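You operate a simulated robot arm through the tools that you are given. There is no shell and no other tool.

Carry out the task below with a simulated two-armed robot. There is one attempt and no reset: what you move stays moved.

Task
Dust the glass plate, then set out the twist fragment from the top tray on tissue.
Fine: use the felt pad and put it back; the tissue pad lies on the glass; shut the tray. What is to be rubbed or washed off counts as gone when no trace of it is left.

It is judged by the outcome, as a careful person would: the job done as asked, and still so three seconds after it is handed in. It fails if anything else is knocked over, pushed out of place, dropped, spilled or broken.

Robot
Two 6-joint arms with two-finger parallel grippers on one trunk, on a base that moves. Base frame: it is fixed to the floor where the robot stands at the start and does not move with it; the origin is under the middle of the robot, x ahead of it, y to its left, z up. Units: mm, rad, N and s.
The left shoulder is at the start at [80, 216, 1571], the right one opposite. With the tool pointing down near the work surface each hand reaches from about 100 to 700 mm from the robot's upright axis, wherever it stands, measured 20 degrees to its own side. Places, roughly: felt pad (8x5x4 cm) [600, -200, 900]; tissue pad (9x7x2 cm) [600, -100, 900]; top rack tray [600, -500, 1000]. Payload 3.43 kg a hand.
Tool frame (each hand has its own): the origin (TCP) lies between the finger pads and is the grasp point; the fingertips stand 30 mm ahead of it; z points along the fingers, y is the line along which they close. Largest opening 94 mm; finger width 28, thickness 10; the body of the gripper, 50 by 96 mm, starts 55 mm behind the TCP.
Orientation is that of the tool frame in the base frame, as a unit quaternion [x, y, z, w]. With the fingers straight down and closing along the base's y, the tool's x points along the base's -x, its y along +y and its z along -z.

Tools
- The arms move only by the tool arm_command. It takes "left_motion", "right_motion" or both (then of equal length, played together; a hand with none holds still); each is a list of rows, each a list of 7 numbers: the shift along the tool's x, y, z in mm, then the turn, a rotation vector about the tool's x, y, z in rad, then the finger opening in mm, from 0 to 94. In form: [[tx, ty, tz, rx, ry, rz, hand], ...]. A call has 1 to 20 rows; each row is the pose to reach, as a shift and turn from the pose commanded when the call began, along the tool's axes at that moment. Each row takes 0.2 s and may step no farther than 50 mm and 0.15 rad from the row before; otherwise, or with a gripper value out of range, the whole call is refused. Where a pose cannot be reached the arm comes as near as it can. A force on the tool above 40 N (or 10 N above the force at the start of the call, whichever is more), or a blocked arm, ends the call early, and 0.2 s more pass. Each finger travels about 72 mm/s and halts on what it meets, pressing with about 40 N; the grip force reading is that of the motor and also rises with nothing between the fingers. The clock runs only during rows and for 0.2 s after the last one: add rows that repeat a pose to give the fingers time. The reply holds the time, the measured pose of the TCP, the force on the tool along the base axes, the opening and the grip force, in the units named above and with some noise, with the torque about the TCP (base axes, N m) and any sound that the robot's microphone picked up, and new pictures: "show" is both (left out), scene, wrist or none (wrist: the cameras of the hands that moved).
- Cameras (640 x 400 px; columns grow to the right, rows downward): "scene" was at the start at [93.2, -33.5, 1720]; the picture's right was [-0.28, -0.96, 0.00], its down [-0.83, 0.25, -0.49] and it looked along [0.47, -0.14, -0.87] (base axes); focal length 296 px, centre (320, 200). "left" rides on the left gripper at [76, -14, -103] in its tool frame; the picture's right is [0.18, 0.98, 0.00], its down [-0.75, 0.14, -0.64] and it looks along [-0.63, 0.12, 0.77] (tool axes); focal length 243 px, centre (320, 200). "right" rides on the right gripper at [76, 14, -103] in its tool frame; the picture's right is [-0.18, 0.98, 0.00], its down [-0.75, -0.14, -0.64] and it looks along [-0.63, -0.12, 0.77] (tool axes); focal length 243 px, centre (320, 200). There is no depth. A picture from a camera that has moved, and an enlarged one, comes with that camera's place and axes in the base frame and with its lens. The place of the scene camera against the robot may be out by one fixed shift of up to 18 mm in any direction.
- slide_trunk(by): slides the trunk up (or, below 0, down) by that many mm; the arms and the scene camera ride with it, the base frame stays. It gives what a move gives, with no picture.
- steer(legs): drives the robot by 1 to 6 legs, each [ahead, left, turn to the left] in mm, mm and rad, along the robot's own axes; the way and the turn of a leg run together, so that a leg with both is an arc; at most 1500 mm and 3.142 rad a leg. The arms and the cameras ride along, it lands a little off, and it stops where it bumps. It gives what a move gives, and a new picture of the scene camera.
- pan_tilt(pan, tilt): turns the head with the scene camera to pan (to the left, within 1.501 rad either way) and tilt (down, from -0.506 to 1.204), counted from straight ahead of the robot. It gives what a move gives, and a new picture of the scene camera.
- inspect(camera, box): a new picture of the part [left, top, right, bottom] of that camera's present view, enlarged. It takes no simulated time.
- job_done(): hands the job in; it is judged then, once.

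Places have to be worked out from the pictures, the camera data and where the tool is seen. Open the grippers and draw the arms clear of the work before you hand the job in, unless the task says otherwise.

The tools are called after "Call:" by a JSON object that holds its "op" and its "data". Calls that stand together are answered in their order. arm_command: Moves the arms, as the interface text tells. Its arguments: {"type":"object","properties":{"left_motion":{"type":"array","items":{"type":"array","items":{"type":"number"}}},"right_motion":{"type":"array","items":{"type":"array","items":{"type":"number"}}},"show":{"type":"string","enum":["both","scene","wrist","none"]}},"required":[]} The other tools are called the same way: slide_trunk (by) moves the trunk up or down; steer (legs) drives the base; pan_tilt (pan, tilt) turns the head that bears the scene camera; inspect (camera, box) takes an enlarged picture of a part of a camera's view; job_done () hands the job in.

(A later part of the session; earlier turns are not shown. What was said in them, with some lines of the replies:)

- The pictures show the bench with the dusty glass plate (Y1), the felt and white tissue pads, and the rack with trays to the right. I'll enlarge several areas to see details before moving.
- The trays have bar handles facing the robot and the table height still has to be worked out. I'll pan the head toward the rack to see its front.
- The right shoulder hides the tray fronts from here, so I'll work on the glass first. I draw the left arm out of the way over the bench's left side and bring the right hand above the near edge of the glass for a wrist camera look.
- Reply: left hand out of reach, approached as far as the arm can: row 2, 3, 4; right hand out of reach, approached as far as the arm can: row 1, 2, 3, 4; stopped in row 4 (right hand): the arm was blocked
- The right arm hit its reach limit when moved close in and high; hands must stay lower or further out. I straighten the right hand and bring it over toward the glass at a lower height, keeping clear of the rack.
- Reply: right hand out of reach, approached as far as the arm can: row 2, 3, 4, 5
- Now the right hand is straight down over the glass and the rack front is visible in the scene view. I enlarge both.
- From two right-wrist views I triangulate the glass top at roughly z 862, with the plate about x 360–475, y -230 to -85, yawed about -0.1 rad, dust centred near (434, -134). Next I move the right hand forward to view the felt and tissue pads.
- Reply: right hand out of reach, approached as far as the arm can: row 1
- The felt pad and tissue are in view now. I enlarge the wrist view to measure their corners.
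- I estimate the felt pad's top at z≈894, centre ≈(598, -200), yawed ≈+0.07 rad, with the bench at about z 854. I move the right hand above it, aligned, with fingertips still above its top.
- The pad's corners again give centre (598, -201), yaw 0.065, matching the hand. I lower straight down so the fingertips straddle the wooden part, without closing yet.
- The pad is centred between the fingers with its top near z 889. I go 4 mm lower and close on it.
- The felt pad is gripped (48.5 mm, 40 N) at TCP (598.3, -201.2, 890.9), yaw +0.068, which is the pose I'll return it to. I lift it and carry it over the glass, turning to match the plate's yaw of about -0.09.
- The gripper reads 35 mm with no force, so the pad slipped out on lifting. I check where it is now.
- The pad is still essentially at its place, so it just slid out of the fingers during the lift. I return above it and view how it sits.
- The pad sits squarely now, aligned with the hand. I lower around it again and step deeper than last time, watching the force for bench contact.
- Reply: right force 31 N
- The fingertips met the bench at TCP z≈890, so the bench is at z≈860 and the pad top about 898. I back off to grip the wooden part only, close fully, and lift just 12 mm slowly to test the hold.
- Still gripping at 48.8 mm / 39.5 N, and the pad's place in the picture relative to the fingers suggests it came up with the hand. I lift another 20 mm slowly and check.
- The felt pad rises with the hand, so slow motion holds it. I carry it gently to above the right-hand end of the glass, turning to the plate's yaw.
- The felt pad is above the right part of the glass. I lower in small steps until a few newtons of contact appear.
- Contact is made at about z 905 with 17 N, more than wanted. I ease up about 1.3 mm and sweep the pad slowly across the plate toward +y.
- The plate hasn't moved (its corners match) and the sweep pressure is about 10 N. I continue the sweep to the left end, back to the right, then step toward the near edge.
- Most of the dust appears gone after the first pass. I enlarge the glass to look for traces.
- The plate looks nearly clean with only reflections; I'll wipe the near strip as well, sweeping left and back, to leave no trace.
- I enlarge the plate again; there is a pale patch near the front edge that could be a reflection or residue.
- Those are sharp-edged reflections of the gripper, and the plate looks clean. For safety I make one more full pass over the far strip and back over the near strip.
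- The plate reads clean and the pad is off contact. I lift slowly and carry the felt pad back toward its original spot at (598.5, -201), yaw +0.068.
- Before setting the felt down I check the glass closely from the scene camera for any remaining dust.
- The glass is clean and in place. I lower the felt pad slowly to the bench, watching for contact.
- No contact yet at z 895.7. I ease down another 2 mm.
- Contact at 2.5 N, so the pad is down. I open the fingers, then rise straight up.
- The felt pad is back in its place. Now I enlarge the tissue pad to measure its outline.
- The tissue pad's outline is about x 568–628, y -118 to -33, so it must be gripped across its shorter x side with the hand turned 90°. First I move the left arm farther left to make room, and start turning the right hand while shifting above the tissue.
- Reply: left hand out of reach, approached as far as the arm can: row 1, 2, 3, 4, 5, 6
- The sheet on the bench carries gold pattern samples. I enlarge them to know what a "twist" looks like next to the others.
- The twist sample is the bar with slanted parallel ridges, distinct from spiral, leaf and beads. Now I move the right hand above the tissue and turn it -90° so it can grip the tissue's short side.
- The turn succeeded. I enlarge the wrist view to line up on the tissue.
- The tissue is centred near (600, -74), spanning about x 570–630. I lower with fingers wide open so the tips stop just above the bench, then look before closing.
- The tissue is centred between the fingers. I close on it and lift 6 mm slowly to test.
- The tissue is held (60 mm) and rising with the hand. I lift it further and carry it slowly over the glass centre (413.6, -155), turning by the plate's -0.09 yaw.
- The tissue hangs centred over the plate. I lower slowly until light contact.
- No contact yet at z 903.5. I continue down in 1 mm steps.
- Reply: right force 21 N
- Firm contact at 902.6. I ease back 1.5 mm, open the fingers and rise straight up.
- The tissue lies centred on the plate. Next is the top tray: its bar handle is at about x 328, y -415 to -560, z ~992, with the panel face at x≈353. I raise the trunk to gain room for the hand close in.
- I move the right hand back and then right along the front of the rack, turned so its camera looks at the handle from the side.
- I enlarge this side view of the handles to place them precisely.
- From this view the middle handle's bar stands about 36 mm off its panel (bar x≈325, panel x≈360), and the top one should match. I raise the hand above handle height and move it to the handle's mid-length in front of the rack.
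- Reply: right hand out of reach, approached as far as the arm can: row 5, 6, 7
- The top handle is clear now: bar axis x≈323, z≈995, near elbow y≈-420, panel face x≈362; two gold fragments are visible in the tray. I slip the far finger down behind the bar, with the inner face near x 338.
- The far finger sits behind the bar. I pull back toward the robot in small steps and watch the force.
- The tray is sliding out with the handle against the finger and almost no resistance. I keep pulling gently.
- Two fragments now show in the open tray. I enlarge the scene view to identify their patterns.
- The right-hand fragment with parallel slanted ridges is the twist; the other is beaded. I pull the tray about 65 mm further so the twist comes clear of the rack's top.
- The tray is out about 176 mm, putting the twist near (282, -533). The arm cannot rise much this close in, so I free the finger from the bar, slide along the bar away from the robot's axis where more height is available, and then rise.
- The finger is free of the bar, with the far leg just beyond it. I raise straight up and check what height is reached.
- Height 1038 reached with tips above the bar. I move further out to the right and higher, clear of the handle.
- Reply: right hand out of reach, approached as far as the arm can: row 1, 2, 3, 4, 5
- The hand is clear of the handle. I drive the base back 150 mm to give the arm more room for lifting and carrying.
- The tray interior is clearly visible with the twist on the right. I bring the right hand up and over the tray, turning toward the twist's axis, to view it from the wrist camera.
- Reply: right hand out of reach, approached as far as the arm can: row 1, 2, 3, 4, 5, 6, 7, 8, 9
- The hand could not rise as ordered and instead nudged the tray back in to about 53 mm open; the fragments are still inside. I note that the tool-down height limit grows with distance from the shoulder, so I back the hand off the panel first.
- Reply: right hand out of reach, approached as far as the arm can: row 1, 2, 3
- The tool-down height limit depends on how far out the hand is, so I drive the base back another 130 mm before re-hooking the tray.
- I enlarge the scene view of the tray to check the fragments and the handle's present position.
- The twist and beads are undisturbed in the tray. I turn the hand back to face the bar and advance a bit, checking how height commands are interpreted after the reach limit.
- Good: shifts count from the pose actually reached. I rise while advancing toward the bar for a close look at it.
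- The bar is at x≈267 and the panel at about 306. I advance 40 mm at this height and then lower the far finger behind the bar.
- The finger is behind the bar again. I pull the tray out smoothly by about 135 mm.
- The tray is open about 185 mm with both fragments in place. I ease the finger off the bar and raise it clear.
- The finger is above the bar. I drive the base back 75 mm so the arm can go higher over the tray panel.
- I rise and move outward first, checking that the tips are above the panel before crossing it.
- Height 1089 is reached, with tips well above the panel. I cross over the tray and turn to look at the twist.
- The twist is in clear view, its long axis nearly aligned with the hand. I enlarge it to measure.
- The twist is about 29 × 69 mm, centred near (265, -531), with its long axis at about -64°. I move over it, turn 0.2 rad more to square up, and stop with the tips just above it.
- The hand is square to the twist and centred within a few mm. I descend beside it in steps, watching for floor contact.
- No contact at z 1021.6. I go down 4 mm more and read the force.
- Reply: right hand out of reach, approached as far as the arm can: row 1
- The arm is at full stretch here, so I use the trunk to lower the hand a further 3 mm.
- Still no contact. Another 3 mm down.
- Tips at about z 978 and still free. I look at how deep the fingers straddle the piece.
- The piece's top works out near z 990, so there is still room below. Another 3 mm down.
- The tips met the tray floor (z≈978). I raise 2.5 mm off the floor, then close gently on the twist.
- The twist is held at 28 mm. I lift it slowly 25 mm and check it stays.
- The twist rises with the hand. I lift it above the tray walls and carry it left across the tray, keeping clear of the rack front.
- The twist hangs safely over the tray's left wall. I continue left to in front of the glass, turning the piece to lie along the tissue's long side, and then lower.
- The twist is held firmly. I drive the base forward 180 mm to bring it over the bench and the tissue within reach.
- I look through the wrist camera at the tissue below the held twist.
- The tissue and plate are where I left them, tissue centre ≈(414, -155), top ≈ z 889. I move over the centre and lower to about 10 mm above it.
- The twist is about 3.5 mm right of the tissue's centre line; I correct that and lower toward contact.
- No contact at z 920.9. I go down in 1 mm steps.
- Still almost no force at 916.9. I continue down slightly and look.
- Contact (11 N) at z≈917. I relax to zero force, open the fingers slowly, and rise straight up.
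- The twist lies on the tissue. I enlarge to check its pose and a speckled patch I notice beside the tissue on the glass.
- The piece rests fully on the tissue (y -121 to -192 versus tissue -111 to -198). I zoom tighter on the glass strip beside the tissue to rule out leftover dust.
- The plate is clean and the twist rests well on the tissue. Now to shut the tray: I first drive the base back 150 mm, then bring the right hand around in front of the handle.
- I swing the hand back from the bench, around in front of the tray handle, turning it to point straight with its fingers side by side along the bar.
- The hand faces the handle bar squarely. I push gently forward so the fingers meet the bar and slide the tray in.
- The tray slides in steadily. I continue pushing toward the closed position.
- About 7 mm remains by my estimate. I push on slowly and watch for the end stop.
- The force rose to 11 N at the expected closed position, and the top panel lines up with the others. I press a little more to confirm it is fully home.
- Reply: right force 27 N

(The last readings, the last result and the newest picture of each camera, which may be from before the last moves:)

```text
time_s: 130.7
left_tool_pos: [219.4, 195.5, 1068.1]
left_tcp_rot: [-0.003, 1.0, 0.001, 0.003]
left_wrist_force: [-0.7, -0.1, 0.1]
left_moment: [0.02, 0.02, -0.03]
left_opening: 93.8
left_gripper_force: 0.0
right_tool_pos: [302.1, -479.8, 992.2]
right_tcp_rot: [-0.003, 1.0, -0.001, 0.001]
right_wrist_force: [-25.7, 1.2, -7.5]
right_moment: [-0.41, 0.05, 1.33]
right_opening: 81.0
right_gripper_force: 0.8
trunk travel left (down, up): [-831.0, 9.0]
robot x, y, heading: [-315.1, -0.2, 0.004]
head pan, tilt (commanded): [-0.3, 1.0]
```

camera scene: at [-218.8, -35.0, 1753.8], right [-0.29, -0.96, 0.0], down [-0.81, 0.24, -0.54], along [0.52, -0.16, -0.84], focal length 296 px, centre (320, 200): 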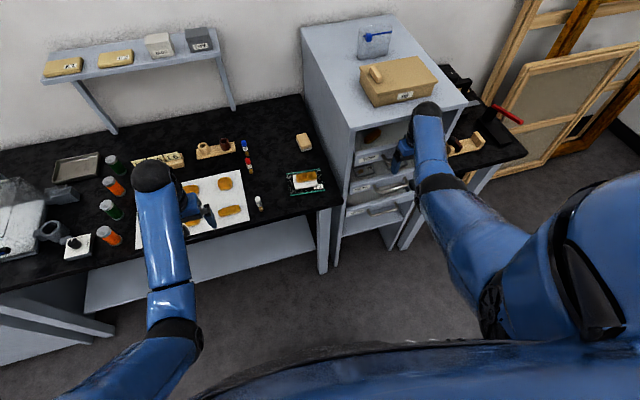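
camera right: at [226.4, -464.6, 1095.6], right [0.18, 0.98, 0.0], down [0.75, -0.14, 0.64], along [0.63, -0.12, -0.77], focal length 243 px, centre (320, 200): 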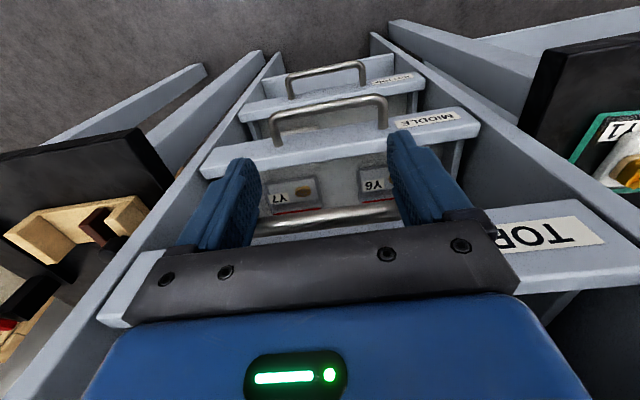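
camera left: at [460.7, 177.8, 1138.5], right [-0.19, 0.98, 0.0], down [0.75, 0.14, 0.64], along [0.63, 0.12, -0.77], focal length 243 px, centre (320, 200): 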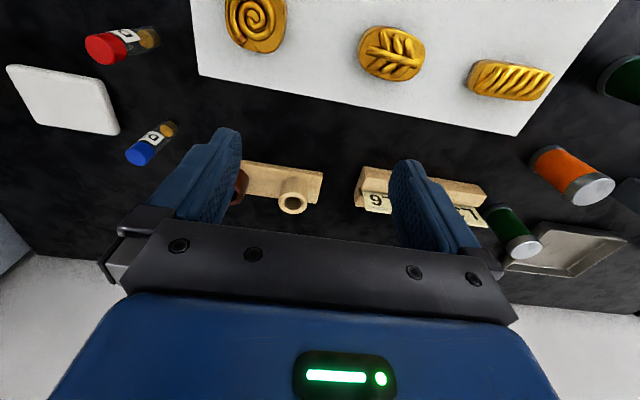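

It is at a firm stop at handle height, so the tray is shut. I back the hand away from the rack and open it fully.

Call:
{"op": "arm_command", "data": {"right_motion": [[6, 0, 0, 0, 0, 0, 80], [30, 0, 0, 0, 0, 0, 80], [65, 0, 0, 0, 0, 0, 90], [105, 0, 0, 0, 0, 0, 94], [145, 0, 0, 0, 0, 0, 94], [180, 0, 0, 0, 0, 0, 94], [180, 0, 0, 0, 0, 0, 94]], "show": "both"}}

Call:
{"op": "inspect", "data": {"camera": "scene", "box": [330, 90, 480, 230]}}

Call:
{"op": "inspect", "data": {"camera": "scene", "box": [270, 120, 350, 220]}}

```text
time_s: 132.3
left_tool_pos: [222.1, 195.9, 1066.9]
left_tcp_rot: [-0.004, 1.0, 0.0, 0.001]
left_wrist_force: [-0.2, -0.5, 0.0]
left_moment: [0.01, 0.0, 0.01]
left_opening: 93.8
left_gripper_force: 0.1
right_tool_pos: [125.7, -480.3, 991.8]
right_tcp_rot: [-0.003, 1.0, -0.002, 0.003]
right_wrist_force: [-0.5, 1.0, 0.2]
right_moment: [0.03, -0.01, -0.02]
right_opening: 94.1
right_gripper_force: 0.1
trunk travel left (down, up): [-831.0, 9.0]
robot x, y, heading: [-314.3, -3.9, 0.007]
head pan, tilt (commanded): [-0.3, 1.0]
camera scene: at [-219.3, -35.2, 1753.8], right [-0.29, -0.96, 0.0], down [-0.81, 0.24, -0.54], along [0.52, -0.16, -0.84], focal length 296 px, centre (320, 200)
camera right: at [49.2, -465.7, 1093.8], right [0.18, 0.98, 0.0], down [0.75, -0.14, 0.65], along [0.63, -0.12, -0.76], focal length 243 px, centre (320, 200)
```

scene: 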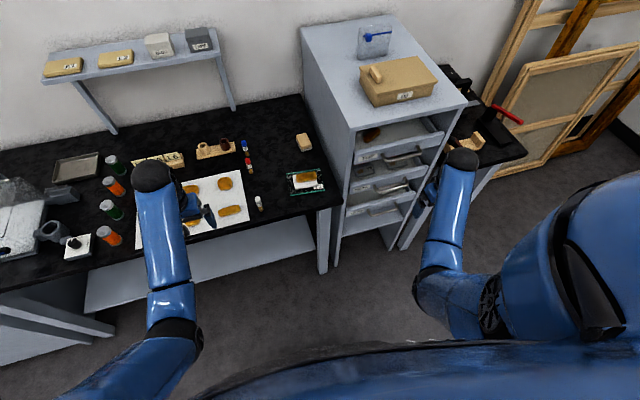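
right: 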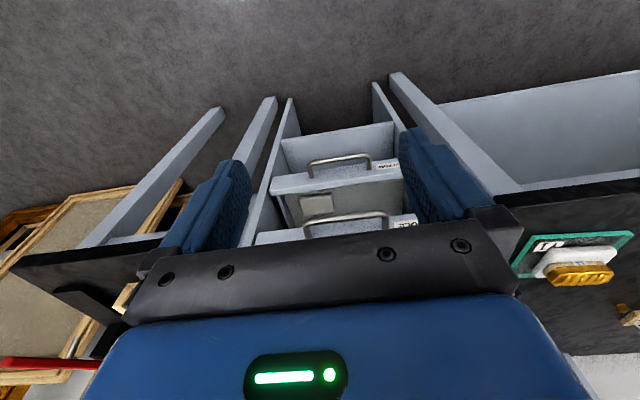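

```text
2.86 times, centred on (405, 160) of scene
camera zoom: at [-219.3, -35.2, 1753.8], right [-0.29, -0.96, 0.0], down [-0.81, 0.24, -0.54], along [0.52, -0.16, -0.84], focal length 845 px, centre (77, 314)
```

zoom: 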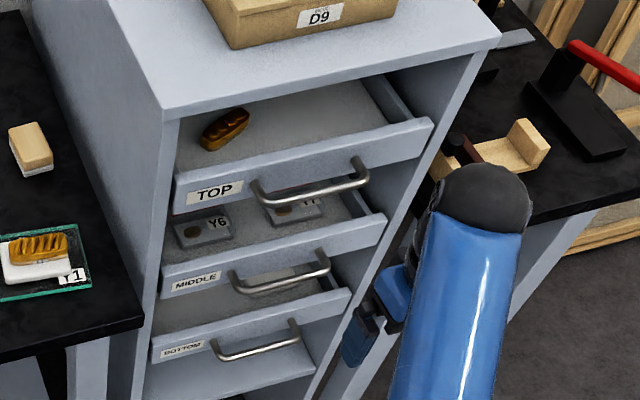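

```text
4.00 times, centred on (310, 170) of scene
camera zoom: at [-219.3, -35.2, 1753.8], right [-0.29, -0.96, 0.0], down [-0.81, 0.24, -0.54], along [0.52, -0.16, -0.84], focal length 1183 px, centre (360, 320)
```

zoom: 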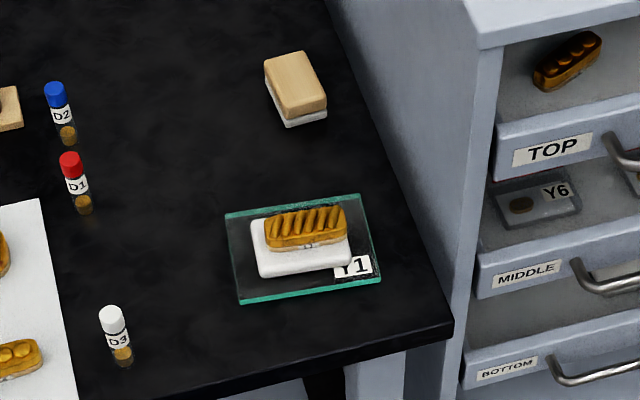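

Everything checks out: the glass is clean, the twist lies on the tissue on the glass, the felt is back in its place, the top tray is flush with the others, and both hands are open and clear. I hand in the job.

Call:
{"op": "job_done", "data": {}}

```text
The job is handed in.
```

The job is handed in. The glass plate is dusted, and the twist fragment lies on the tissue pad on the glass. The felt pad is back in its place and the top tray is shut.

- **Glass:** Wiped with several felt passes. I saw no dust left in the close-up views, only reflections, and the plate did not move.
- **Twist fragment:** Picked from the top tray, where it lay beside a beaded fragment. It rests centred on the tissue with a few millimetres of margin at each end.
- **Felt pad:** It slipped out of the gripper on my first lift and stayed on the bench. I picked it up again and returned it to within a few millimetres of its original spot.
- **Tray:** On the first opening, the hand could not rise as ordered and nudged the tray back in, so I opened it a second time. It is now at a firm stop, level with the other two trays. The beaded fragment inside looks to be where it was.

The grippers are open and both arms are clear of the work. The robot now stands about 315 mm back from where it started.
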